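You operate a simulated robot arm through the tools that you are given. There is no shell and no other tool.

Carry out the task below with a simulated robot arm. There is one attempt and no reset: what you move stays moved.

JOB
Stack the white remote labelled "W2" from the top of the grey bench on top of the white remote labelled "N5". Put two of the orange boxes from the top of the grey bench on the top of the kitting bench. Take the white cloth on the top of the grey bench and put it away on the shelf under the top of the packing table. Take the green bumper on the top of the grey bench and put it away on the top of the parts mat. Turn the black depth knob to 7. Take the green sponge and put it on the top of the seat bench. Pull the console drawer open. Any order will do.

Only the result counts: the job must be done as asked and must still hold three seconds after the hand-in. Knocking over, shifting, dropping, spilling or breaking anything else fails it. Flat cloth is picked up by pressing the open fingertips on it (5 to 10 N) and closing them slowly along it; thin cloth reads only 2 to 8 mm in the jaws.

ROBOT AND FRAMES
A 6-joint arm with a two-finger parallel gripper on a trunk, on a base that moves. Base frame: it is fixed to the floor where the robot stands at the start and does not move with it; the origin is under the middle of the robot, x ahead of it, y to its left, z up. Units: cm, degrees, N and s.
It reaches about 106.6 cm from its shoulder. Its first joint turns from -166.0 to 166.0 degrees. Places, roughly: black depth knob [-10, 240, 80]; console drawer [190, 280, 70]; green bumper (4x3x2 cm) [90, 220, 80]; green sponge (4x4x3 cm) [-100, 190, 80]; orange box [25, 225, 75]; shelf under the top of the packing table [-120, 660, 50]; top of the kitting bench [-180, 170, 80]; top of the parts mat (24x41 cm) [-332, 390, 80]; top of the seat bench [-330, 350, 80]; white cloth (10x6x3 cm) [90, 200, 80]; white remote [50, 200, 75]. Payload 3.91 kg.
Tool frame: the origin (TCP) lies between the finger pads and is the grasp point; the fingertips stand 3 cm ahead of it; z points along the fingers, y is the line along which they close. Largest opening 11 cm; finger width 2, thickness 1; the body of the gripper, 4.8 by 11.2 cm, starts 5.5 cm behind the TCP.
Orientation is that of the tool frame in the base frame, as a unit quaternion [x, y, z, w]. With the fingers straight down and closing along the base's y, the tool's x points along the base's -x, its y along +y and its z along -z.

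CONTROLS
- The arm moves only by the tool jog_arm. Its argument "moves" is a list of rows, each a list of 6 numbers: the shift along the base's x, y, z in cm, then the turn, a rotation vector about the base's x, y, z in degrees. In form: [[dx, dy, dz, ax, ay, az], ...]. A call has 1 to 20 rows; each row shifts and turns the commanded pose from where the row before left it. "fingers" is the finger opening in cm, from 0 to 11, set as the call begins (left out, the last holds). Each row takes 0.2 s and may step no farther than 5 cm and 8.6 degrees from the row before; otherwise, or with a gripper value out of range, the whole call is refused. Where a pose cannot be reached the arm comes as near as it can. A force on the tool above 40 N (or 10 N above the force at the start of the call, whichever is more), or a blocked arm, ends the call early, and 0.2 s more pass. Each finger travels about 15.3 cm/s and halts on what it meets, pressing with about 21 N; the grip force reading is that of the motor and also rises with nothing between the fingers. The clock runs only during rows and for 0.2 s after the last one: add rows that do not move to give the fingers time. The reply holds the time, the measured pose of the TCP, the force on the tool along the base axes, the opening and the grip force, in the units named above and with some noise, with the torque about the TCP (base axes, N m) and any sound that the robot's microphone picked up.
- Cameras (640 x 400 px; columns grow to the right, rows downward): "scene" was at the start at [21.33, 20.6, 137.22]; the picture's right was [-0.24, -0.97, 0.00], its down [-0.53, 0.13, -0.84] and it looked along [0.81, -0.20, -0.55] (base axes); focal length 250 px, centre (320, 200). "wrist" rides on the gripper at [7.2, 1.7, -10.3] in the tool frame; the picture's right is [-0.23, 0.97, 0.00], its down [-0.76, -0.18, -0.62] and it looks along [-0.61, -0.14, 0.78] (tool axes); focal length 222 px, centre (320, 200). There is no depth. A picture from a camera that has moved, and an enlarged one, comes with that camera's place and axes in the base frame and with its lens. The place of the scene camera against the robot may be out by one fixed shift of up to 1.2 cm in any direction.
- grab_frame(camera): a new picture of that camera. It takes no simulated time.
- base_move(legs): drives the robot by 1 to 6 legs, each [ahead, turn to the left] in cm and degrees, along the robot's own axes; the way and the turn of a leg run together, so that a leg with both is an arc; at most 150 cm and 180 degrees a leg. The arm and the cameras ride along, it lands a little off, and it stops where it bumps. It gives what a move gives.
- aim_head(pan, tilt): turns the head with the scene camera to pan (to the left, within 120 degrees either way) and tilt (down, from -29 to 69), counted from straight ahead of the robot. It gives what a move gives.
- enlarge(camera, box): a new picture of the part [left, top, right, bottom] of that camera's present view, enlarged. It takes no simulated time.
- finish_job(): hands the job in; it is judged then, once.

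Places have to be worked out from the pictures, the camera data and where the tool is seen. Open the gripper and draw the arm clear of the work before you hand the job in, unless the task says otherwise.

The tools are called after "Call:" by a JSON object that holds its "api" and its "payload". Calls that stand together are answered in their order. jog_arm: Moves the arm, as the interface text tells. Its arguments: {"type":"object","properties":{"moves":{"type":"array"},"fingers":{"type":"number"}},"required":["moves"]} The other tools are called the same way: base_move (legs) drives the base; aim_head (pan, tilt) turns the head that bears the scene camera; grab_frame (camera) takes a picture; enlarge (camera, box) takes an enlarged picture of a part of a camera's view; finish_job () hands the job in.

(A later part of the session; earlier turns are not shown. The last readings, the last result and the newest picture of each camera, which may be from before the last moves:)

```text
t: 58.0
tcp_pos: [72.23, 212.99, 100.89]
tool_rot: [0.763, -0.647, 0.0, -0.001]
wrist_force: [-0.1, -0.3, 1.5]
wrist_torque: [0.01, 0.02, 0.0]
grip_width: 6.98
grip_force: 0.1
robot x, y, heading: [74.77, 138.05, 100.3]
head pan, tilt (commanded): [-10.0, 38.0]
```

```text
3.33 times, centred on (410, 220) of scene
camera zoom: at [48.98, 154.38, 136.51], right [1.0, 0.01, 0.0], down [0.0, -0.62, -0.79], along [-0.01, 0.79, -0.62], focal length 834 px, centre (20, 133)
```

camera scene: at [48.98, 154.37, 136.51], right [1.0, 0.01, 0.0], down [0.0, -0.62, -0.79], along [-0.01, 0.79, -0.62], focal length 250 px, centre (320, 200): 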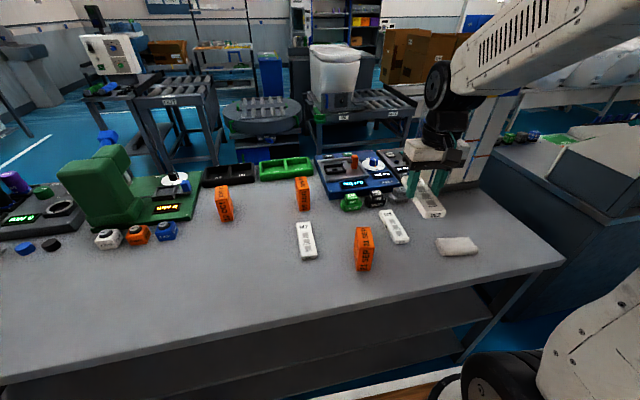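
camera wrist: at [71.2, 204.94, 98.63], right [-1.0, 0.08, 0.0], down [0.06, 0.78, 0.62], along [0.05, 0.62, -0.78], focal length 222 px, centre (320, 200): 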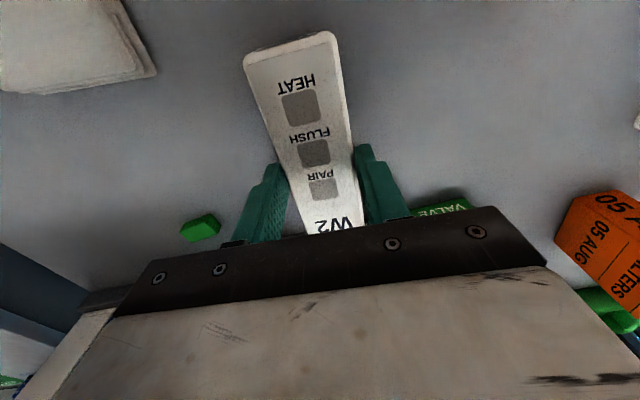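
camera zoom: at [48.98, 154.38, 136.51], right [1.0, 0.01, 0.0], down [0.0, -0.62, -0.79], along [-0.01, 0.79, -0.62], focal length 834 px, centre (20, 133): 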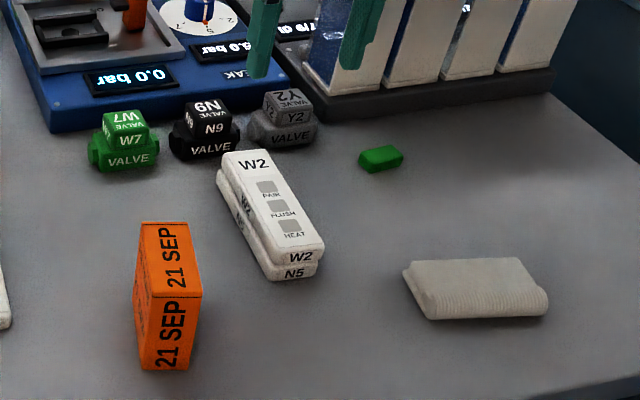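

The stack looks good. Next I take the 21 SEP box (centre ≈ (60.4,199.8), sides aligned with the base axes): move above, fingers closing along x, and descend part way.

Call:
{"api": "jog_arm", "payload": {"moves": [[-2.96, -3.27, 0, 0, 0, -2.375], [-2.96, -3.27, 0, 0, 0, -2.375], [-2.96, -3.27, 0, 0, 0, -2.375], [-2.96, -3.27, 0, 0, 0, -2.375], [0, 0, -3, 0, 0, 0], [0, 0, -2, 0, 0, 0], [0, 0, 0, 0, 0, 0]], "fingers": 8}}

Call:
{"api": "enlarge", "payload": {"camera": "scene", "box": [320, 180, 440, 280]}}

Call:
{"api": "grab_frame", "payload": {"camera": "wrist"}}

```text
t: 59.6
tcp_pos: [60.63, 199.77, 95.68]
tool_rot: [-0.706, 0.708, 0.0, 0.0]
wrist_force: [0.0, -0.2, -0.1]
wrist_torque: [-0.01, -0.03, 0.0]
grip_width: 8.02
grip_force: 0.2
robot x, y, heading: [75.28, 138.07, 100.7]
head pan, tilt (commanded): [-10.0, 38.0]
```

```text
4.00 times, centred on (380, 230) of scene
camera zoom: at [48.97, 154.36, 136.51], right [1.0, 0.01, 0.0], down [0.0, -0.62, -0.79], along [-0.01, 0.79, -0.62], focal length 1000 px, centre (80, 80)
```

zoom: 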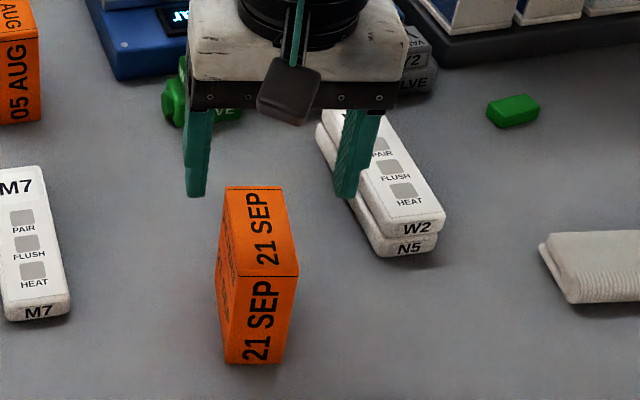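

```text
taken
camera wrist: at [58.9, 192.55, 106.01], right [-0.97, 0.23, 0.0], down [0.18, 0.76, 0.62], along [0.14, 0.61, -0.78], focal length 222 px, centre (320, 200)
```

wrist: 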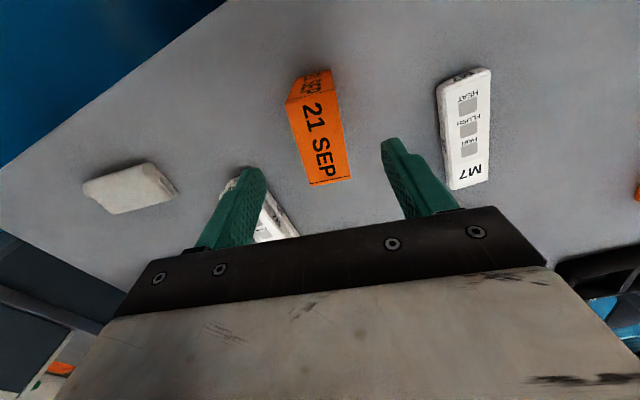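

The box is centred between the fingers (box centre ≈ (60.5,200.2)). I descend, grip and lift.

Call:
{"api": "jog_arm", "payload": {"moves": [[-0.1, 0.4, -2, 0, 0, 0], [0, 0, -3, 0, 0, 0], [0, 0, -3, 0, 0, 0], [0, 0, -2.1, 0, 0, 0], [0, 0, 0, 0, 0, 0]]}}

Call:
{"api": "jog_arm", "payload": {"moves": [[0, 0, 0, 0, 0, 0], [0, 0, 0, 0, 0, 0], [0, 0, 0, 0, 0, 0]], "fingers": 0}}

Call:
{"api": "jog_arm", "payload": {"moves": [[0, 0, 1, 0, 0, 0], [0, 0, 2, 0, 0, 0], [0, 0, 4, 0, 0, 0], [0, 0, 4, 0, 0, 0], [0, 0, 4, 0, 0, 0], [0, 0, 3, 0, 0, 0], [0, 0, 0, 0, 0, 0]]}}

Call:
{"api": "grab_frame", "payload": {"camera": "scene"}}

```text
t: 60.8
tcp_pos: [60.79, 200.36, 85.46]
tool_rot: [-0.707, 0.707, 0.0, 0.0]
wrist_force: [0.1, -0.7, -0.3]
wrist_torque: [0.0, 0.02, -0.02]
grip_width: 8.02
grip_force: 0.0
robot x, y, heading: [74.92, 137.86, 100.2]
head pan, tilt (commanded): [-10.0, 38.0]
```

```text
t: 61.6
tcp_pos: [60.52, 200.24, 85.5]
tool_rot: [-0.707, 0.708, 0.0, 0.0]
wrist_force: [0.4, -0.3, 0.3]
wrist_torque: [0.03, -0.04, 0.0]
grip_width: 3.79
grip_force: 21.2
robot x, y, heading: [74.82, 138.24, 100.3]
head pan, tilt (commanded): [-10.0, 38.0]
```

```text
t: 63.2
tcp_pos: [60.53, 200.67, 103.55]
tool_rot: [-0.707, 0.708, 0.0, 0.0]
wrist_force: [-0.8, 1.1, -1.7]
wrist_torque: [0.02, -0.01, 0.01]
grip_width: 3.79
grip_force: 20.7
robot x, y, heading: [75.33, 137.75, 100.5]
head pan, tilt (commanded): [-10.0, 38.0]
```

```text
taken
camera scene: at [48.97, 154.38, 136.51], right [1.0, 0.01, 0.0], down [0.0, -0.62, -0.79], along [-0.01, 0.79, -0.62], focal length 250 px, centre (320, 200)
```

scene: 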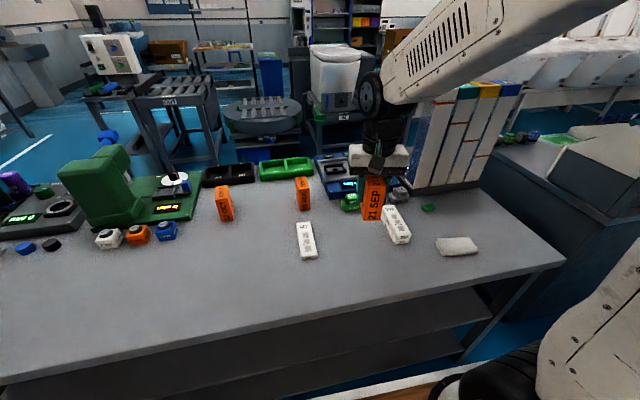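

The 21 SEP box is held upright. I back away from the bench, turn left, and drive part-way toward the kitting bench, checking the way with the head camera.

Call:
{"api": "base_move", "payload": {"legs": [[-45, 0], [0, 85]]}}

Call:
{"api": "aim_head", "payload": {"pan": 0, "tilt": 20}}

Call:
{"api": "grab_frame", "payload": {"camera": "scene"}}

```text
t: 69.6
tcp_pos: [19.22, 85.1, 103.46]
tool_rot: [0.999, -0.043, 0.0, 0.0]
wrist_force: [-0.2, -0.1, -1.5]
wrist_torque: [0.01, -0.01, -0.01]
grip_width: 3.78
grip_force: 20.9
robot x, y, heading: [82.79, 94.42, -174.8]
head pan, tilt (commanded): [-10.0, 38.0]
```

```text
t: 70.4
tcp_pos: [19.28, 85.19, 103.59]
tool_rot: [0.999, -0.043, 0.0, -0.001]
wrist_force: [0.4, 0.2, -0.9]
wrist_torque: [0.0, -0.01, 0.01]
grip_width: 3.74
grip_force: 21.0
robot x, y, heading: [82.81, 94.08, -174.5]
head pan, tilt (commanded): [0.0, 20.0]
```

```text
taken
camera scene: at [62.49, 67.69, 139.34], right [-0.1, 1.0, 0.0], down [0.34, 0.03, -0.94], along [-0.94, -0.09, -0.34], focal length 250 px, centre (320, 200)
```

scene: 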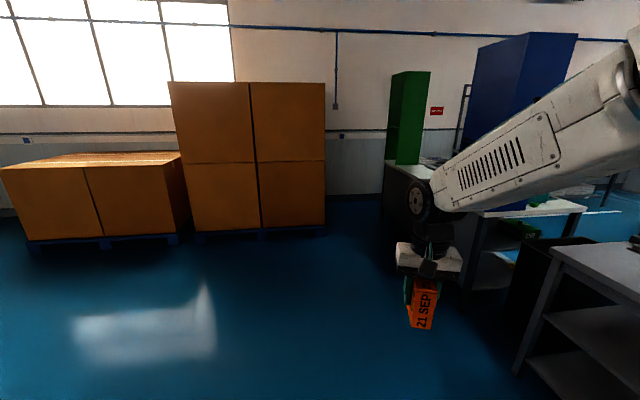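

The way ahead is open floor, with pallets beyond x≈-220. I drive on to roughly (-140,72) and turn to face the kitting bench.

Call:
{"api": "base_move", "payload": {"legs": [[120, 0], [105, 0], [0, -81]]}}

Call:
{"api": "aim_head", "payload": {"pan": 0, "tilt": 30}}

Call:
{"api": "grab_frame", "payload": {"camera": "scene"}}

```text
t: 85.2
tcp_pos: [-160.69, 131.49, 103.52]
tool_rot: [0.721, -0.693, 0.001, 0.0]
wrist_force: [0.1, 0.4, -2.6]
wrist_torque: [-0.04, 0.02, -0.02]
grip_width: 3.79
grip_force: 21.1
robot x, y, heading: [-143.76, 69.43, 102.8]
head pan, tilt (commanded): [0.0, 20.0]
```

```text
t: 85.9
tcp_pos: [-160.84, 131.54, 103.61]
tool_rot: [0.721, -0.693, 0.0, 0.0]
wrist_force: [-0.4, -0.2, -1.5]
wrist_torque: [0.05, -0.01, 0.02]
grip_width: 3.8
grip_force: 20.8
robot x, y, heading: [-143.56, 69.53, 102.7]
head pan, tilt (commanded): [0.0, 30.0]
```

```text
taken
camera scene: at [-172.04, 85.16, 137.75], right [0.98, 0.22, 0.0], down [0.11, -0.49, -0.87], along [-0.19, 0.84, -0.5], focal length 250 px, centre (320, 200)
```

scene: 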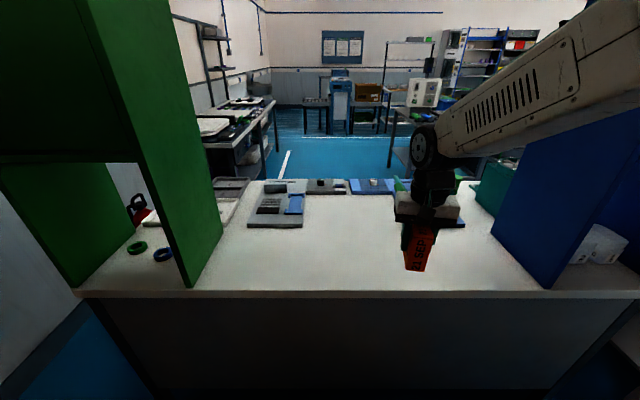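

The kitting bench has a wide clear area between the green and blue cabinets. I move the box over (-165,152) and lower it.

Call:
{"api": "jog_arm", "payload": {"moves": [[-0.8, 4.1, 0, 0, 0, 0], [-0.8, 4.1, 0, 0, 0, 0], [-0.8, 4.1, 0, 0, 0, 0], [-0.8, 4.1, 0, 0, 0, 0], [-0.8, 4.1, 0, 0, 0, 0], [0, 0, -4, 0, 0, 0], [0, 0, -4, 0, 0, 0], [0, 0, -4, 0, 0, 0], [0, 0, -3, 0, 0, 0], [0, 0, 0, 0, 0, 0]]}}

Call:
{"api": "grab_frame", "payload": {"camera": "scene"}}

```text
t: 88.1
tcp_pos: [-164.81, 152.26, 88.54]
tool_rot: [0.721, -0.692, 0.0, 0.0]
wrist_force: [0.1, 0.2, -0.5]
wrist_torque: [0.01, -0.02, 0.03]
grip_width: 3.76
grip_force: 20.4
robot x, y, heading: [-143.98, 69.8, 102.9]
head pan, tilt (commanded): [0.0, 30.0]
```

```text
taken
camera scene: at [-172.04, 85.16, 137.74], right [0.98, 0.22, 0.0], down [0.11, -0.49, -0.87], along [-0.19, 0.84, -0.5], focal length 250 px, centre (320, 200)
```

scene: 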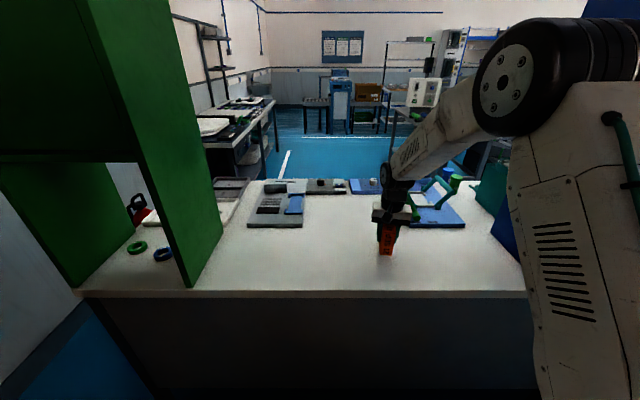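

The box is about 2–3 cm above the kitting bench over a clear spot. I lower it in small steps until contact.

Call:
{"api": "jog_arm", "payload": {"moves": [[0, 0, -0.8, 0, 0, 0], [0, 0, -0.5, 0, 0, 0], [0, 0, -0.4, 0, 0, 0], [0, 0, -0.4, 0, 0, 0], [0, 0, -0.3, 0, 0, 0], [0, 0, 0, 0, 0, 0]]}}

```text
t: 89.5
tcp_pos: [-164.92, 152.1, 86.13]
tool_rot: [0.721, -0.693, 0.0, 0.001]
wrist_force: [0.6, 0.3, -1.9]
wrist_torque: [0.02, 0.01, -0.06]
grip_width: 3.78
grip_force: 21.0
robot x, y, heading: [-144.26, 69.44, 102.6]
head pan, tilt (commanded): [0.0, 30.0]
```

No contact yet at 86.1. I continue down.

Call:
{"api": "jog_arm", "payload": {"moves": [[0, 0, -0.3, 0, 0, 0], [0, 0, -0.25, 0, 0, 0], [0, 0, -0.25, 0, 0, 0], [0, 0, 0, 0, 0, 0]]}}

```text
t: 90.5
tcp_pos: [-164.81, 151.99, 85.57]
tool_rot: [0.721, -0.693, -0.001, -0.001]
wrist_force: [0.9, -4.1, 18.3]
wrist_torque: [-0.02, -0.08, 0.02]
grip_width: 3.75
grip_force: 20.5
robot x, y, heading: [-144.09, 69.46, 102.8]
head pan, tilt (commanded): [0.0, 30.0]
```

Contact (18 N), the kitting bench is also at z≈80. I relieve, release and rise.

Call:
{"api": "jog_arm", "payload": {"moves": [[0, 0, 0.2, 0, 0, 0], [0, 0, 0, 0, 0, 0]]}}

Call:
{"api": "jog_arm", "payload": {"moves": [[0, 0, 0, 0, 0, 0], [0, 0, 0, 0, 0, 0], [0, 0, 0, 0, 0, 0]], "fingers": 7}}

Call:
{"api": "jog_arm", "payload": {"moves": [[0, 0, 2, 0, 0, 0], [0, 0, 3, 0, 0, 0], [0, 0, 4, 0, 0, 0], [0, 0, 4, 0, 0, 0], [0, 0, 4, 0, 0, 0], [0.8, -4.1, 0, 0, 0, 0], [0.8, -4.1, 0, 0, 0, 0], [0.8, -4.1, 0, 0, 0, 0], [0.8, -4.1, 0, 0, 0, 0], [0.8, -4.1, 0, 0, 0, 0], [0, 0, 0, 0, 0, 0]]}}

Call:
{"api": "grab_frame", "payload": {"camera": "scene"}}

```text
t: 91.1
tcp_pos: [-164.69, 151.96, 85.43]
tool_rot: [0.721, -0.692, 0.0, 0.0]
wrist_force: [-0.9, 1.0, 0.8]
wrist_torque: [0.14, 0.14, 0.0]
grip_width: 3.78
grip_force: 21.1
robot x, y, heading: [-143.89, 69.4, 102.9]
head pan, tilt (commanded): [0.0, 30.0]
```

```text
t: 91.9
tcp_pos: [-164.73, 152.05, 85.51]
tool_rot: [0.721, -0.693, -0.001, 0.0]
wrist_force: [-0.3, 0.6, -0.2]
wrist_torque: [0.03, -0.04, -0.04]
grip_width: 7.01
grip_force: 0.1
robot x, y, heading: [-143.77, 69.8, 102.6]
head pan, tilt (commanded): [0.0, 30.0]
```

```text
t: 94.3
tcp_pos: [-160.86, 131.56, 102.71]
tool_rot: [0.721, -0.693, 0.0, 0.0]
wrist_force: [-0.5, -0.5, 0.2]
wrist_torque: [0.01, -0.02, -0.02]
grip_width: 7.02
grip_force: 0.0
robot x, y, heading: [-143.73, 69.42, 102.6]
head pan, tilt (commanded): [0.0, 30.0]
```

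```text
taken
camera scene: at [-172.04, 85.17, 137.74], right [0.98, 0.22, 0.0], down [0.11, -0.49, -0.87], along [-0.19, 0.84, -0.5], focal length 250 px, centre (320, 200)
```

scene: 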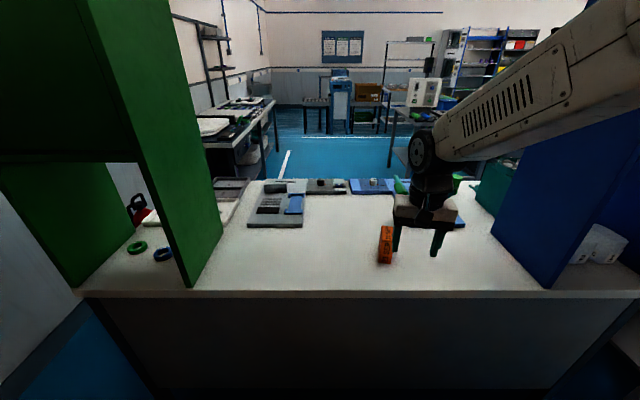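

The first box stands well on the kitting bench. Before leaving I look left to see whether there is a passage around this bench's left end.

Call:
{"api": "aim_head", "payload": {"pan": 70, "tilt": 25}}

Call:
{"api": "grab_frame", "payload": {"camera": "scene"}}

Call:
{"api": "aim_head", "payload": {"pan": 30, "tilt": 25}}

Call:
{"api": "grab_frame", "payload": {"camera": "scene"}}

```text
t: 95.7
tcp_pos: [-160.82, 131.56, 102.74]
tool_rot: [0.721, -0.693, 0.0, 0.0]
wrist_force: [-0.2, 0.0, -0.2]
wrist_torque: [0.01, 0.05, 0.02]
grip_width: 7.0
grip_force: 0.0
robot x, y, heading: [-144.35, 69.38, 102.8]
head pan, tilt (commanded): [70.0, 25.0]
```

```text
taken
camera scene: at [-179.19, 77.51, 138.54], right [0.13, 0.99, 0.0], down [0.42, -0.05, -0.91], along [-0.9, 0.12, -0.42], focal length 250 px, centre (320, 200)
```

scene: 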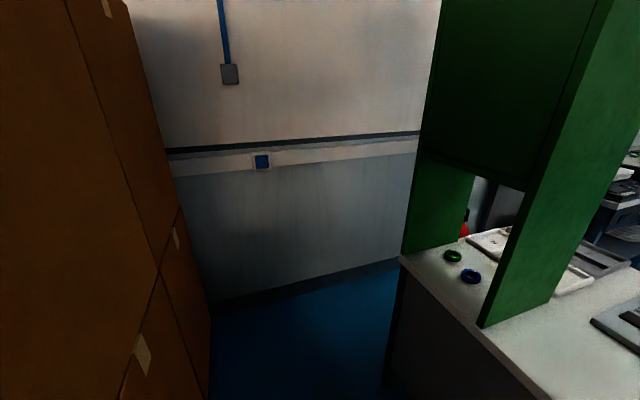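

```text
t: 96.8
tcp_pos: [-160.87, 131.56, 102.66]
tool_rot: [0.721, -0.693, 0.001, 0.0]
wrist_force: [0.6, 0.3, -0.3]
wrist_torque: [0.01, 0.0, 0.04]
grip_width: 6.99
grip_force: 0.1
robot x, y, heading: [-143.7, 69.53, 102.9]
head pan, tilt (commanded): [30.0, 25.0]
```

```text
taken
camera scene: at [-176.31, 83.1, 138.54], right [0.73, 0.68, 0.0], down [0.29, -0.31, -0.91], along [-0.62, 0.67, -0.42], focal length 250 px, centre (320, 200)
```

scene: 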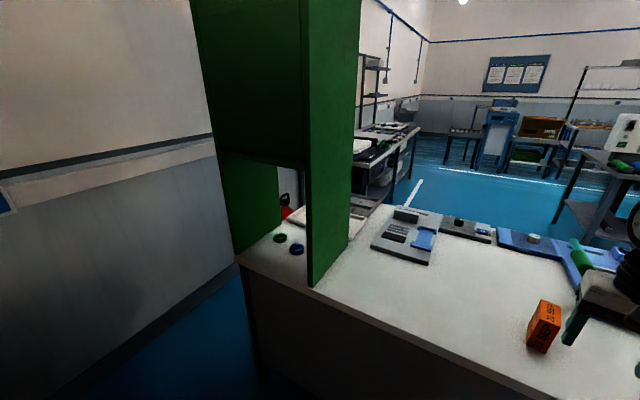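

There is a ~88 cm gap between this bench's left end (x≈-246) and the wall, possibly passable to the area behind. I check my own footprint by looking down.

Call:
{"api": "aim_head", "payload": {"pan": -75, "tilt": 69}}

Call:
{"api": "grab_frame", "payload": {"camera": "scene"}}

Call:
{"api": "aim_head", "payload": {"pan": -120, "tilt": 60}}

Call:
{"api": "grab_frame", "payload": {"camera": "scene"}}

Call:
{"api": "aim_head", "payload": {"pan": 120, "tilt": 69}}

Call:
{"api": "grab_frame", "payload": {"camera": "scene"}}

```text
t: 98.6
tcp_pos: [-160.9, 131.66, 102.64]
tool_rot: [0.721, -0.693, 0.0, 0.0]
wrist_force: [0.4, -1.1, 0.3]
wrist_torque: [0.02, 0.03, 0.01]
grip_width: 6.98
grip_force: 0.1
robot x, y, heading: [-143.7, 69.54, 103.0]
head pan, tilt (commanded): [-75.0, 68.8]
```

```text
taken
camera scene: at [-165.1, 78.94, 132.6], right [0.47, -0.88, 0.0], down [-0.82, -0.43, -0.36], along [0.32, 0.17, -0.93], focal length 250 px, centre (320, 200)
```

scene: 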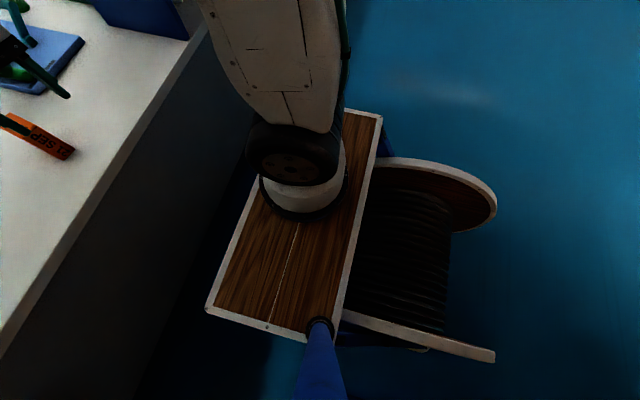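

```text
t: 99.7
tcp_pos: [-160.79, 131.53, 102.63]
tool_rot: [0.721, -0.693, 0.0, 0.0]
wrist_force: [-0.1, -0.1, -0.5]
wrist_torque: [-0.01, 0.02, -0.03]
grip_width: 6.99
grip_force: 0.1
robot x, y, heading: [-143.95, 69.76, 102.7]
head pan, tilt (commanded): [-120.0, 60.0]
```

```text
taken
camera scene: at [-163.68, 74.36, 133.54], right [-0.3, -0.96, 0.0], down [-0.83, 0.26, -0.5], along [0.48, -0.15, -0.87], focal length 250 px, centre (320, 200)
```

scene: 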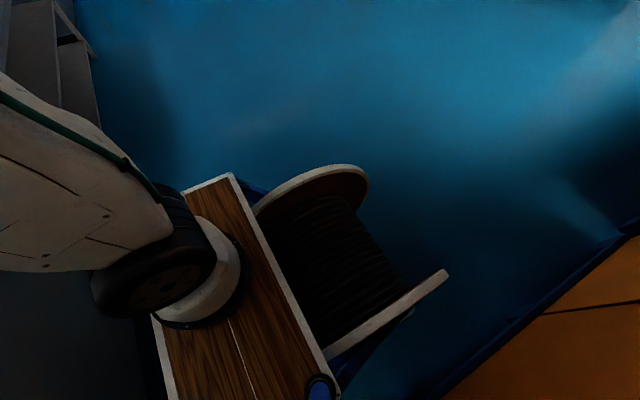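

```text
t: 103.1
tcp_pos: [-160.86, 131.64, 102.64]
tool_rot: [0.721, -0.693, 0.0, -0.001]
wrist_force: [-0.2, 0.4, -0.5]
wrist_torque: [0.01, 0.02, 0.01]
grip_width: 7.02
grip_force: 0.1
robot x, y, heading: [-143.93, 69.66, 102.3]
head pan, tilt (commanded): [120.0, 68.8]
```

```text
taken
camera scene: at [-174.16, 72.54, 132.6], right [-0.68, 0.73, 0.0], down [0.68, 0.63, -0.36], along [-0.27, -0.25, -0.93], focal length 250 px, centre (320, 200)
```

scene: 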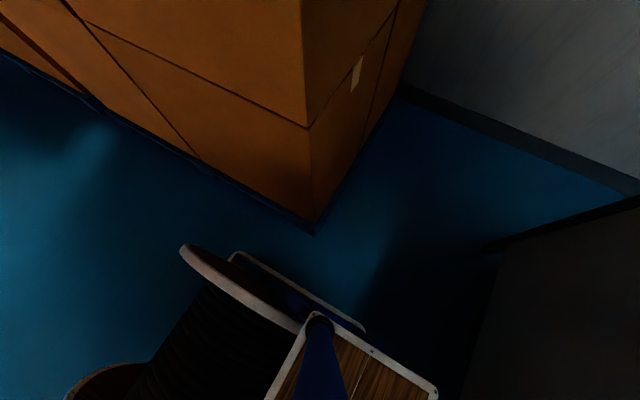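

My base is roughly 54×66 cm, so the left gap is tight; I'll judge routes later. Now I return to the grey bench for the second box (12 OCT near (17,216)).

Call:
{"api": "base_move", "payload": {"legs": [[0, -83], [90, 0], [85, 0], [0, 82]]}}

Call:
{"api": "aim_head", "payload": {"pan": -10, "tilt": 35}}

Call:
{"api": "grab_frame", "payload": {"camera": "scene"}}

```text
t: 118.9
tcp_pos: [-1.93, 192.81, 102.68]
tool_rot: [0.734, -0.679, 0.0, 0.0]
wrist_force: [0.6, 0.1, -0.5]
wrist_torque: [0.0, 0.02, -0.01]
grip_width: 6.99
grip_force: 0.0
robot x, y, heading: [17.64, 131.67, 104.8]
head pan, tilt (commanded): [120.0, 68.8]
```

```text
t: 121.0
tcp_pos: [-2.06, 192.81, 102.73]
tool_rot: [0.735, -0.679, 0.0, 0.0]
wrist_force: [-0.2, -0.3, -0.3]
wrist_torque: [0.03, 0.01, 0.01]
grip_width: 6.99
grip_force: 0.1
robot x, y, heading: [17.54, 131.4, 105.2]
head pan, tilt (commanded): [-10.0, 35.0]
```

```text
taken
camera scene: at [-9.72, 146.0, 136.96], right [1.0, 0.09, 0.0], down [0.05, -0.57, -0.82], along [-0.07, 0.82, -0.57], focal length 250 px, centre (320, 200)
```

scene: 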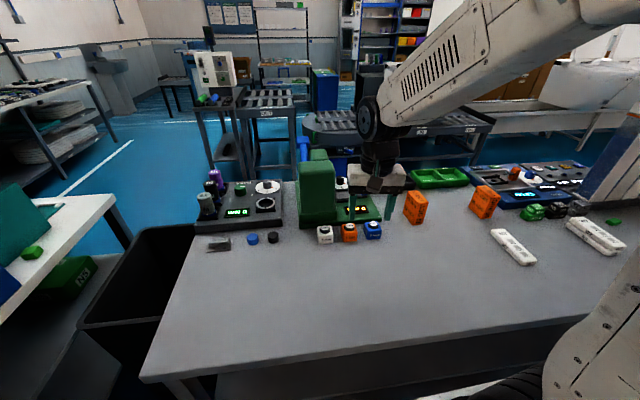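

Good position: 12 OCT, the depth knob and the sponge (on the kitting bench's right end) are all visible. I enlarge the 12 OCT box and the knob area.

Call:
{"api": "enlarge", "payload": {"camera": "scene", "box": [300, 150, 460, 250]}}

Call:
{"api": "enlarge", "payload": {"camera": "scene", "box": [0, 200, 120, 300]}}

```text
4.00 times, centred on (380, 200) of scene
camera zoom: at [-9.72, 146.0, 136.96], right [1.0, 0.09, 0.0], down [0.05, -0.57, -0.82], along [-0.07, 0.82, -0.57], focal length 1000 px, centre (80, 200)
```

zoom: 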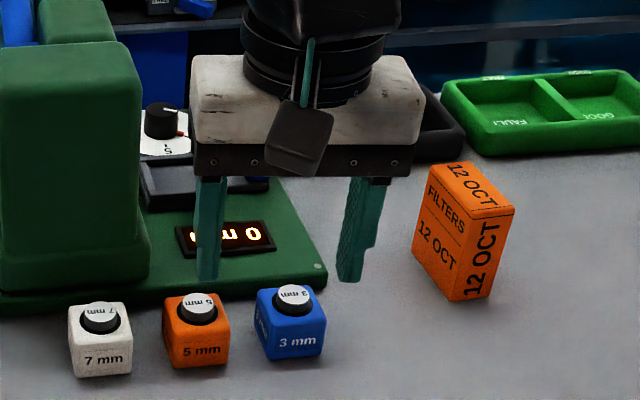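

```text
4.00 times, centred on (60, 250) of scene
camera zoom: at [-9.72, 146.0, 136.96], right [1.0, 0.09, 0.0], down [0.05, -0.57, -0.82], along [-0.07, 0.82, -0.57], focal length 1000 px, centre (1360, 0)
```

zoom: 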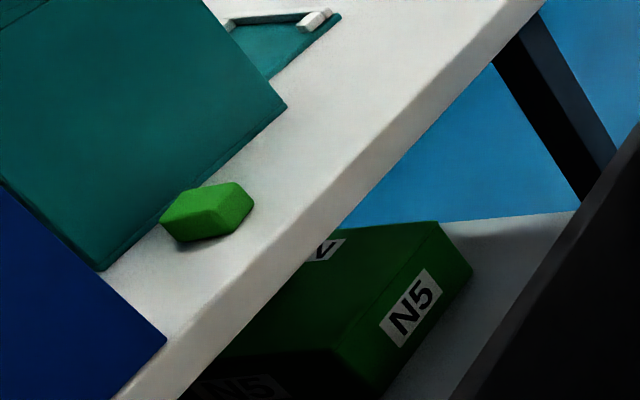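

The arm hides the depth knob. I move the gripper aside to the right and take a closer look at the dial.

Call:
{"api": "jog_arm", "payload": {"moves": [[4.5, 0, 1.5, 0, 0, 0], [4.5, 0, 1.5, 0, 0, 0], [4.5, 0, 1.5, 0, 0, 0], [4.5, 0, 1.5, 0, 0, 0], [4.5, 0, 1, 0, 0, 0], [4.5, 0, 0, 0, 0, 0], [0, 0, 0, 0, 0, 0]]}}

Call:
{"api": "enlarge", "payload": {"camera": "scene", "box": [310, 165, 390, 225]}}

Call:
{"api": "grab_frame", "payload": {"camera": "scene"}}

```text
t: 122.6
tcp_pos: [25.29, 192.96, 109.72]
tool_rot: [0.735, -0.678, 0.001, 0.001]
wrist_force: [-0.2, 0.3, 0.3]
wrist_torque: [0.01, 0.01, -0.01]
grip_width: 7.0
grip_force: 0.1
robot x, y, heading: [17.44, 131.01, 104.9]
head pan, tilt (commanded): [-10.0, 35.0]
```

```text
6.67 times, centred on (350, 195) of scene
camera zoom: at [-9.72, 146.0, 136.97], right [1.0, 0.09, 0.0], down [0.05, -0.57, -0.82], along [-0.07, 0.82, -0.57], focal length 1667 px, centre (120, 233)
```

zoom: 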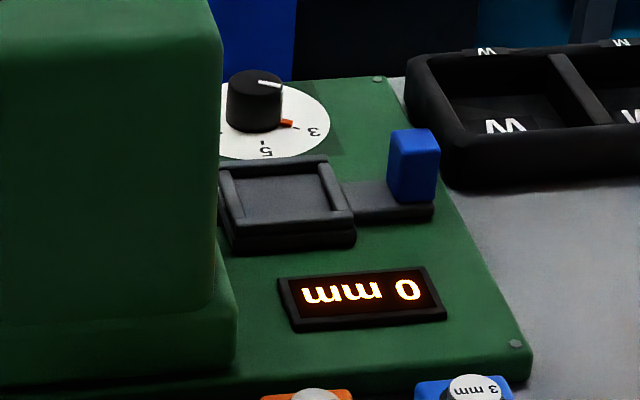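

```text
taken
camera scene: at [-9.72, 146.0, 136.97], right [1.0, 0.09, 0.0], down [0.05, -0.57, -0.82], along [-0.07, 0.82, -0.57], focal length 250 px, centre (320, 200)
```

scene: 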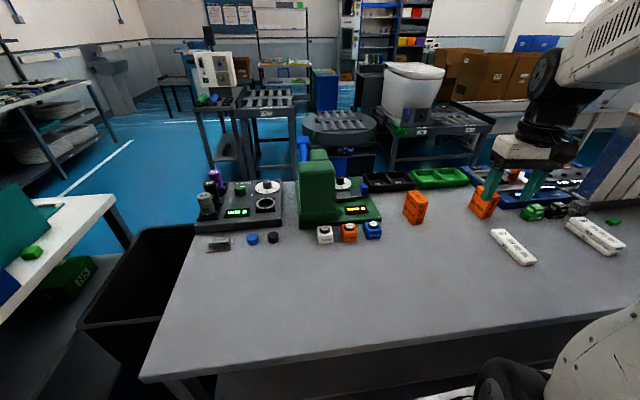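

The depth dial shows 3 and 5 (7 is hidden behind the green column), numbers rising clockwise seen from above. I move the wrist camera over the right side of this device to see the dial and the column from above.

Call:
{"api": "jog_arm", "payload": {"moves": [[-2, 4.3, 0.3, 0, 0, 0], [-2, 4.3, 0.3, 0, 0, 0], [-2, 4.3, 0.3, 0, 0, 0], [-2, 4.3, 0.3, 0, 0, 0], [-2, 4.3, 0.3, 0, 0, 0], [-2, 4.3, 0.3, 0, 0, 0], [-2, 4.3, 0.3, 0, 0, 0], [-2, 4.3, 0.3, 0, 0, 0], [-2, 4.3, 0, 0, 0, 0], [-2, 3.3, 0, 0, 0, 0], [0, 0, 0, 0, 0, 0]]}}

Call:
{"api": "grab_frame", "payload": {"camera": "wrist"}}

Call:
{"api": "grab_frame", "payload": {"camera": "scene"}}

```text
t: 125.0
tcp_pos: [4.99, 234.55, 111.82]
tool_rot: [0.734, -0.679, 0.001, 0.001]
wrist_force: [1.3, 0.6, 0.0]
wrist_torque: [-0.03, 0.01, 0.01]
grip_width: 7.0
grip_force: 0.1
robot x, y, heading: [17.84, 131.84, 104.9]
head pan, tilt (commanded): [-10.0, 35.0]
```

```text
taken
camera wrist: at [3.8, 227.23, 122.11], right [-0.99, 0.15, 0.0], down [0.12, 0.77, 0.62], along [0.09, 0.61, -0.78], focal length 222 px, centre (320, 200)
```

wrist: 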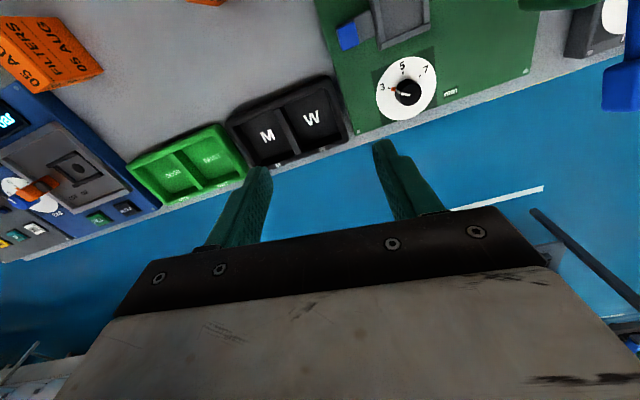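

```text
taken
camera scene: at [-9.71, 146.0, 136.97], right [1.0, 0.09, 0.0], down [0.05, -0.57, -0.82], along [-0.07, 0.82, -0.57], focal length 250 px, centre (320, 200)
```

scene: 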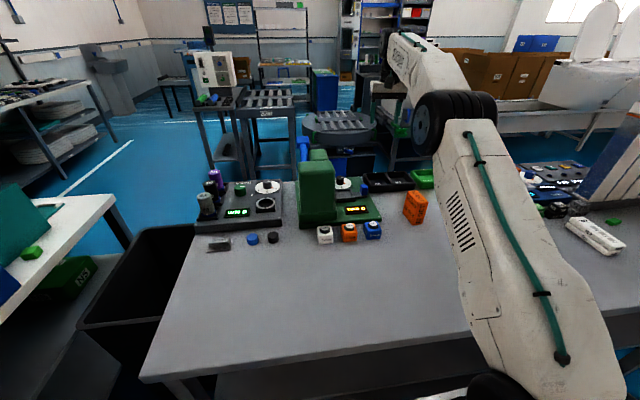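

The wrist camera now sees the whole dial with 3, 5, 7. I enlarge it.

Call:
{"api": "enlarge", "payload": {"camera": "wrist", "box": [330, 40, 490, 140]}}

Call:
{"api": "enlarge", "payload": {"camera": "wrist", "box": [300, 0, 640, 140]}}

```text
4.00 times, centred on (410, 90) of wrist
camera zoom: at [3.8, 227.23, 122.11], right [-0.99, 0.15, 0.0], down [0.12, 0.77, 0.62], along [0.09, 0.61, -0.78], focal length 888 px, centre (-40, 640)
```

zoom: 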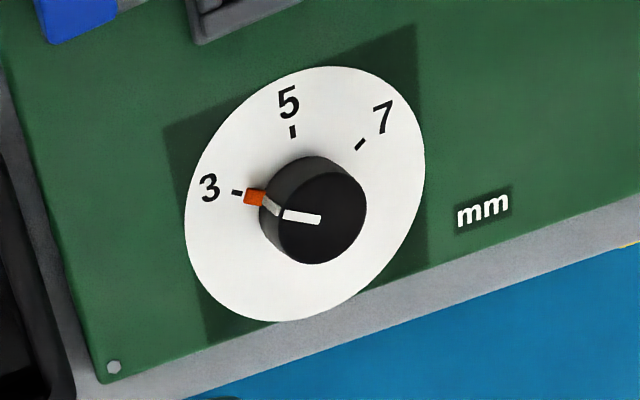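

```text
1.88 times, centred on (470, 70) of wrist
camera zoom: at [3.8, 227.23, 122.11], right [-0.99, 0.15, 0.0], down [0.12, 0.77, 0.62], along [0.09, 0.61, -0.78], focal length 418 px, centre (38, 445)
```

zoom: 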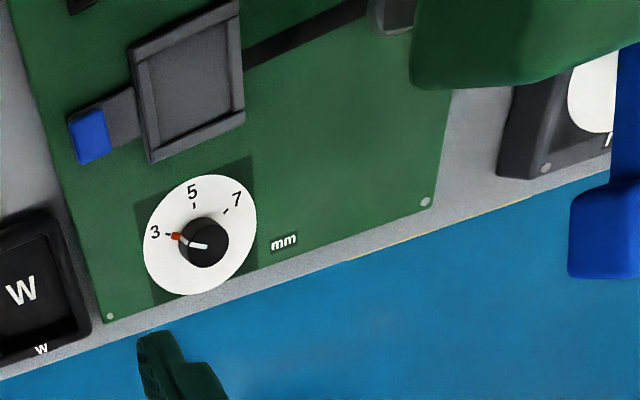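

The dial's marks are 3, 5, 7 spaced 60° apart, pointer at 3; so the knob must turn 120° clockwise (from above). Knob centre ≈ (-9.1,238.5), top z≈84. I rotate the gripper +135° at a safe height first so the camera stays clear of the column during the turn.

Call:
{"api": "jog_arm", "payload": {"moves": [[0, 0, 0, 0, 0, 8.5], [0, 0, 0, 0, 0, 8.5], [0, 0, 0, 0, 0, 8.5], [0, 0, 0, 0, 0, 8.5], [0, 0, 0, 0, 0, 8.5], [0, 0, 0, 0, 0, 8.5], [0, 0, 0, 0, 0, 8.5], [0, 0, 0, 0, 0, 8.5], [0, 0, 0, 0, 0, 8.5], [0, 0, 0, 0, 0, 8.5], [0, 0, 0, 0, 0, 8.5], [0, 0, 0, 0, 0, 8.5], [0, 0, 0, 0, 0, 8.5], [0, 0, 0, 0, 0, 8.5], [0, 0, 0, 0, 0, 8.5], [0, 0, 0, 0, 0, 8.5], [0, 0, 0, 0, 0, 0], [0, 0, 0, 0, 0, 0]]}}

Call:
{"api": "grab_frame", "payload": {"camera": "wrist"}}

Call:
{"api": "grab_frame", "payload": {"camera": "scene"}}

```text
t: 128.8
tcp_pos: [5.07, 234.79, 112.08]
tool_rot: [0.904, 0.428, 0.0, 0.0]
wrist_force: [-0.1, -0.4, 0.5]
wrist_torque: [0.01, 0.02, -0.01]
grip_width: 7.03
grip_force: 0.0
robot x, y, heading: [17.61, 131.34, 105.0]
head pan, tilt (commanded): [-10.0, 35.0]
```

```text
taken
camera wrist: at [10.93, 239.31, 122.29], right [0.61, -0.79, 0.0], down [-0.62, -0.48, 0.62], along [-0.49, -0.38, -0.78], focal length 222 px, centre (320, 200)
```

wrist: 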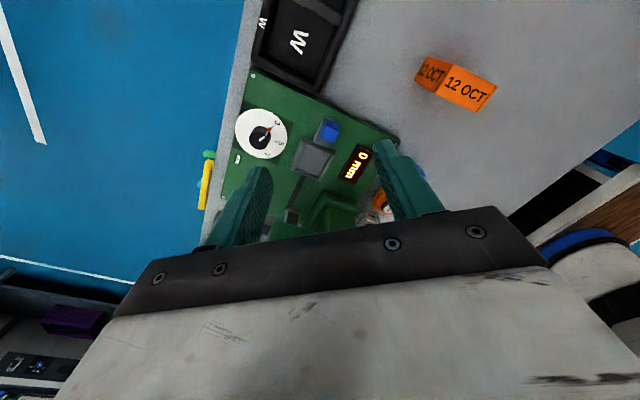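

```text
taken
camera scene: at [-9.71, 146.01, 136.97], right [1.0, 0.09, 0.0], down [0.05, -0.57, -0.82], along [-0.07, 0.82, -0.57], focal length 250 px, centre (320, 200)
```

scene: 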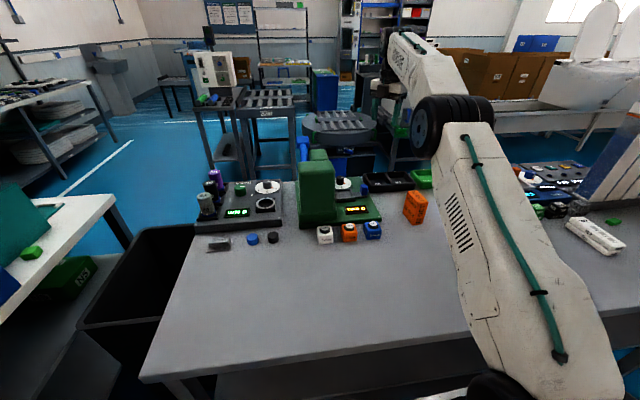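

The rotation is reachable. I enlarge the dial from this new side to refine the knob centre.

Call:
{"api": "enlarge", "payload": {"camera": "wrist", "box": [220, 90, 316, 150]}}

```text
6.67 times, centred on (268, 120) of wrist
camera zoom: at [10.93, 239.31, 122.29], right [0.61, -0.79, 0.0], down [-0.62, -0.48, 0.62], along [-0.49, -0.38, -0.78], focal length 1481 px, centre (667, 733)
```

zoom: 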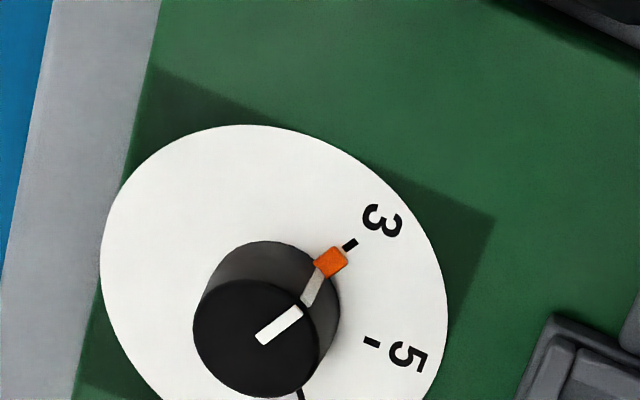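

Knob centre refined to about (-8.9,238.2). I move over it and descend part way.

Call:
{"api": "jog_arm", "payload": {"moves": [[-3.5, 0.85, 0, 0, 0, 0], [-3.5, 0.85, 0, 0, 0, 0], [-3.5, 0.85, 0, 0, 0, 0], [-3.5, 0.85, 0, 0, 0, 0], [0, 0, -4, 0, 0, 0], [0, 0, -4, 0, 0, 0], [0, 0, -4, 0, 0, 0], [0, 0, -3, 0, 0, 0], [0, 0, 0, 0, 0, 0], [0, 0, 0, 0, 0, 0]], "fingers": 7}}

Call:
{"api": "grab_frame", "payload": {"camera": "wrist"}}

Call:
{"api": "enlarge", "payload": {"camera": "scene", "box": [280, 130, 400, 230]}}

```text
t: 131.0
tcp_pos: [-6.5, 233.14, 94.96]
tool_rot: [0.904, 0.426, 0.0, 0.0]
wrist_force: [0.0, 0.1, -0.2]
wrist_torque: [0.0, 0.0, 0.0]
grip_width: 6.99
grip_force: 0.1
out of reach, approached as far as the arm can: row 1, 2, 3, 4
robot x, y, heading: [17.52, 131.58, 104.9]
head pan, tilt (commanded): [-10.0, 35.0]
```

```text
taken
camera wrist: at [-0.68, 237.59, 105.23], right [0.61, -0.79, 0.0], down [-0.62, -0.48, 0.62], along [-0.49, -0.38, -0.78], focal length 222 px, centre (320, 200)
```

wrist: 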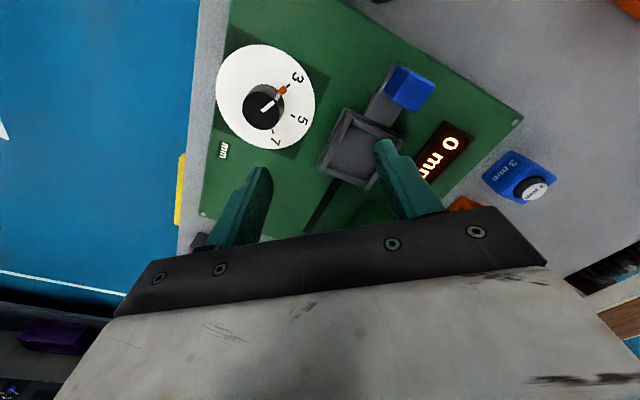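

```text
4.00 times, centred on (340, 180) of scene
camera zoom: at [-9.72, 146.0, 136.97], right [1.0, 0.09, 0.0], down [0.05, -0.57, -0.82], along [-0.07, 0.82, -0.57], focal length 1000 px, centre (240, 280)
```

zoom: 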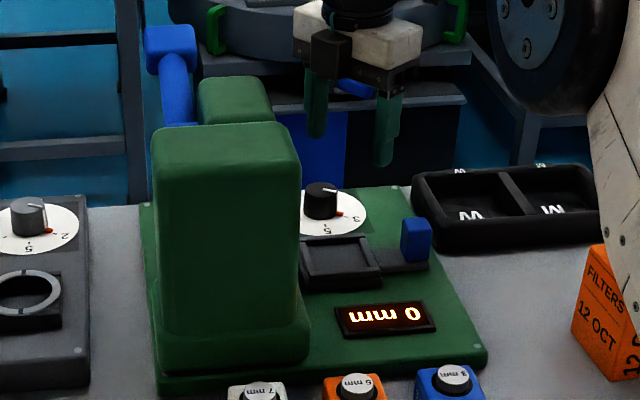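

Out of reach at that height from here (arm limit ~84 cm horizontally). I raise the hand and drive 10 cm closer to the bench.

Call:
{"api": "jog_arm", "payload": {"moves": [[0, 0, 4, 0, 0, 0], [0, 0, 4, 0, 0, 0], [0, 0, 0, 0, 0, 0]]}}

Call:
{"api": "base_move", "payload": {"legs": [[10, 0]]}}

Call:
{"api": "grab_frame", "payload": {"camera": "wrist"}}

```text
t: 131.8
tcp_pos: [-6.65, 233.08, 103.18]
tool_rot: [0.905, 0.426, -0.001, 0.0]
wrist_force: [0.2, -0.2, 0.3]
wrist_torque: [0.02, -0.01, 0.02]
grip_width: 7.0
grip_force: 0.0
robot x, y, heading: [17.64, 131.45, 104.9]
head pan, tilt (commanded): [-10.0, 35.0]
```

```text
t: 133.0
tcp_pos: [-9.03, 242.96, 103.22]
tool_rot: [0.905, 0.426, 0.0, 0.0]
wrist_force: [0.7, 0.6, 0.1]
wrist_torque: [0.01, -0.04, 0.01]
grip_width: 7.01
grip_force: 0.1
robot x, y, heading: [14.83, 141.38, 104.9]
head pan, tilt (commanded): [-10.0, 35.0]
```

```text
taken
camera wrist: at [-3.14, 247.49, 113.5], right [0.61, -0.8, 0.0], down [-0.62, -0.47, 0.62], along [-0.5, -0.38, -0.78], focal length 222 px, centre (320, 200)
```

wrist: 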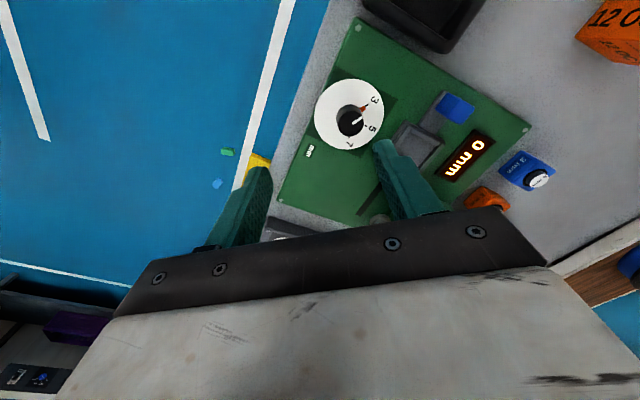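

The knob is seen at about (-8.7,238.0). I shift the TCP over it and go down to a hover just above the knob.

Call:
{"api": "jog_arm", "payload": {"moves": [[0.15, -2.5, 0, 0, 0, 0], [0.15, -2.45, 0, 0, 0, 0], [0, 0, -4, 0, 0, 0], [0, 0, -4, 0, 0, 0], [0, 0, -3, 0, 0, 0], [0, 0, 0, 0, 0, 0], [0, 0, 0, 0, 0, 0]]}}

Call:
{"api": "grab_frame", "payload": {"camera": "wrist"}}

Call:
{"api": "enlarge", "payload": {"camera": "scene", "box": [280, 170, 400, 270]}}

```text
t: 134.6
tcp_pos: [-8.72, 238.13, 92.28]
tool_rot: [0.905, 0.425, 0.0, -0.001]
wrist_force: [0.1, 0.6, 0.0]
wrist_torque: [0.0, 0.02, 0.03]
grip_width: 7.01
grip_force: 0.0
robot x, y, heading: [15.04, 141.6, 104.7]
head pan, tilt (commanded): [-10.0, 35.0]
```

```text
taken
camera wrist: at [-2.81, 242.68, 102.5], right [0.61, -0.8, 0.0], down [-0.62, -0.47, 0.62], along [-0.5, -0.38, -0.78], focal length 222 px, centre (320, 200)
```

wrist: 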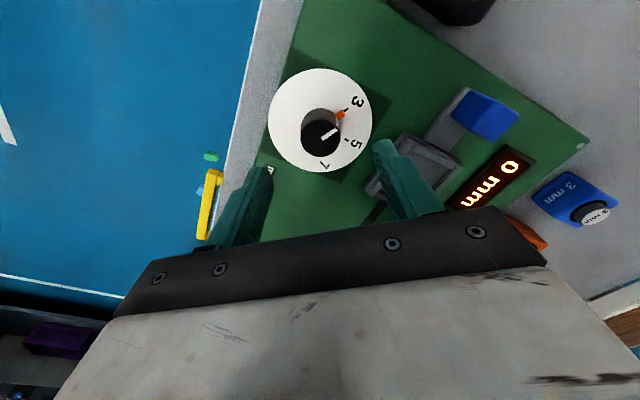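

```text
4.00 times, centred on (340, 220) of scene
camera zoom: at [-12.33, 155.99, 136.97], right [1.0, 0.08, 0.0], down [0.05, -0.57, -0.82], along [-0.07, 0.82, -0.57], focal length 1000 px, centre (240, 120)
```

zoom: 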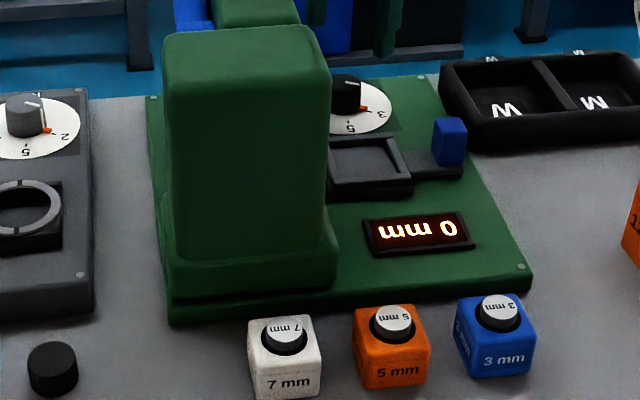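

The TCP is aligned with the knob within ~0.2 cm. I narrow the fingers to 5.6 cm and descend around the knob.

Call:
{"api": "jog_arm", "payload": {"moves": [[0.05, -0.1, 0, 0, 0, 0], [0, 0, -2, 0, 0, 0], [0, 0, -2, 0, 0, 0], [0, 0, -1.2, 0, 0, 0], [0, 0, -0.7, 0, 0, 0], [0, 0, -0.5, 0, 0, 0], [0, 0, 0, 0, 0, 0]], "fingers": 5.6}}

Call:
{"api": "grab_frame", "payload": {"camera": "wrist"}}

```text
t: 136.2
tcp_pos: [-8.56, 238.04, 85.77]
tool_rot: [0.905, 0.426, 0.0, 0.0]
wrist_force: [-0.8, 0.5, 0.6]
wrist_torque: [-0.02, 0.01, -0.03]
grip_width: 5.63
grip_force: 0.0
robot x, y, heading: [15.02, 141.45, 104.9]
head pan, tilt (commanded): [-10.0, 35.0]
```

```text
taken
camera wrist: at [-2.78, 242.43, 96.09], right [0.61, -0.8, 0.0], down [-0.62, -0.47, 0.62], along [-0.5, -0.38, -0.78], focal length 222 px, centre (320, 200)
```

wrist: 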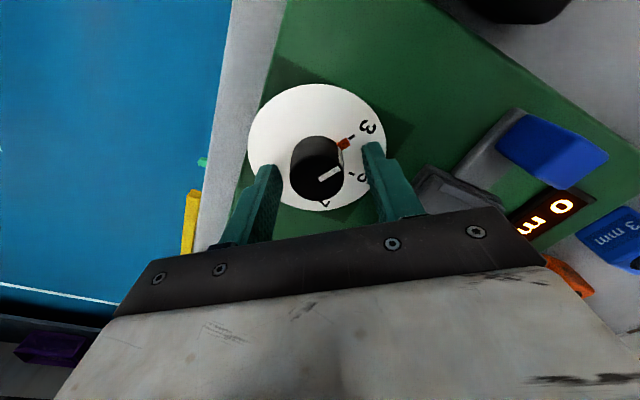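

The knob is between the fingers, but the red pointer at its base is too near the right finger's path. I rise again and turn the gripper another +79° so that the fingers close well away from the pointer.

Call:
{"api": "jog_arm", "payload": {"moves": [[0, 0, 3, 0, 0, 0], [0, 0, 5, 0, 0, 0], [0, 0, 0, 0, 0, 8], [0, 0, 0, 0, 0, 8], [0, 0, 0, 0, 0, 8], [0, 0, 0, 0, 0, 8], [0, 0, 0, 0, 0, 8], [0, 0, 0, 0, 0, 8], [0, 0, 0, 0, 0, 8], [0, 0, 0, 0, 0, 8], [0, 0, 0, 0, 0, 8], [0, 0, 0, 0, 0, 7], [0, 0, 0, 0, 0, 0], [0, 0, 0, 0, 0, 0]]}}

Call:
{"api": "grab_frame", "payload": {"camera": "wrist"}}

```text
t: 139.2
tcp_pos: [-8.61, 238.07, 93.74]
tool_rot: [0.656, 0.755, 0.002, 0.001]
wrist_force: [0.2, 0.2, 0.9]
wrist_torque: [-0.01, 0.03, -0.03]
grip_width: 5.6
grip_force: 0.0
out of reach, approached as far as the arm can: row 9, 10, 11, 12
robot x, y, heading: [15.01, 141.46, 104.7]
head pan, tilt (commanded): [-10.0, 35.0]
```

```text
taken
camera wrist: at [-8.09, 245.4, 104.11], right [1.0, -0.09, 0.0], down [-0.07, -0.78, 0.62], along [-0.05, -0.62, -0.78], focal length 222 px, centre (320, 200)
```

wrist: 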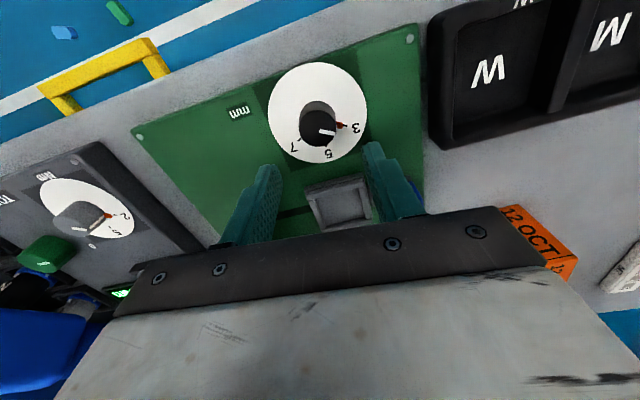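

The wrist limit is near α≈98°, so I'll do it in two grips: first with the tool at α≈25° (fingers 47° off the pointer). I turn the gripper back to that angle.

Call:
{"api": "jog_arm", "payload": {"moves": [[0, 0, 0, 0, 0, -8], [0, 0, 0, 0, 0, -8], [0, 0, 0, 0, 0, -8], [0, 0, 0, 0, 0, -8], [0, 0, 0, 0, 0, -8], [0, 0, 0, 0, 0, -8], [0, 0, 0, 0, 0, -8], [0, 0, 0, 0, 0, -8], [0, 0, 0, 0, 0, -8], [0, 0, 0, 0, 0, -1], [0, 0, 0, 0, 0, 0]]}}

Call:
{"api": "grab_frame", "payload": {"camera": "wrist"}}

```text
t: 141.6
tcp_pos: [-8.64, 238.04, 93.82]
tool_rot: [0.976, 0.217, 0.001, 0.001]
wrist_force: [0.0, 0.1, -0.4]
wrist_torque: [0.02, 0.01, 0.0]
grip_width: 5.61
grip_force: 0.0
robot x, y, heading: [14.74, 141.05, 105.0]
head pan, tilt (commanded): [-10.0, 35.0]
```

```text
taken
camera wrist: at [-1.47, 239.51, 104.05], right [0.21, -0.98, 0.0], down [-0.77, -0.16, 0.62], along [-0.61, -0.13, -0.78], focal length 222 px, centre (320, 200)
```

wrist: 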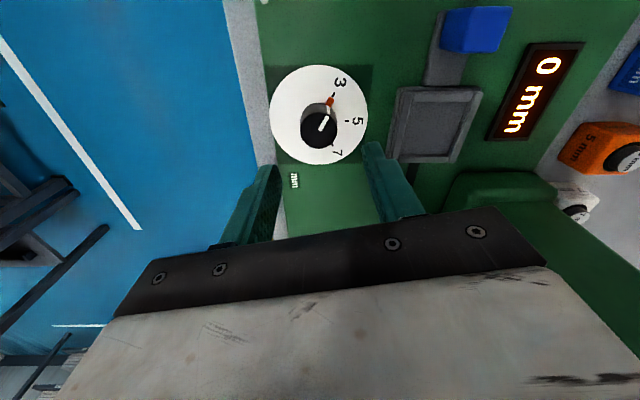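

Tool x is at 25°. I descend around the knob and close the fingers gently.

Call:
{"api": "jog_arm", "payload": {"moves": [[0, 0, -3, 0, 0, 0], [0, 0, -3, 0, 0, 0], [0, 0, -1.2, 0, 0, 0], [0, 0, -0.9, 0, 0, 0], [0, 0, 0, 0, 0, 0]]}}

Call:
{"api": "enlarge", "payload": {"camera": "wrist", "box": [220, 60, 440, 220]}}

```text
t: 142.8
tcp_pos: [-8.65, 237.89, 85.68]
tool_rot: [0.976, 0.217, 0.002, 0.002]
wrist_force: [-0.2, -0.1, 0.0]
wrist_torque: [0.03, 0.01, -0.01]
grip_width: 5.58
grip_force: 0.0
robot x, y, heading: [14.73, 141.54, 104.9]
head pan, tilt (commanded): [-10.0, 35.0]
```

```text
2.50 times, centred on (330, 140) of wrist
camera zoom: at [-1.52, 239.51, 96.0], right [0.21, -0.98, 0.0], down [-0.77, -0.16, 0.62], along [-0.61, -0.13, -0.78], focal length 555 px, centre (295, 350)
```

zoom: 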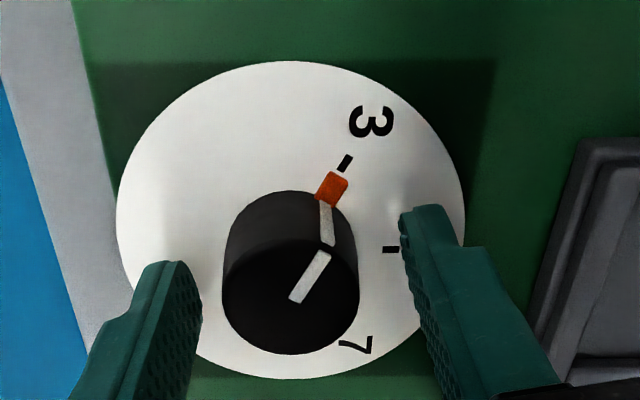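

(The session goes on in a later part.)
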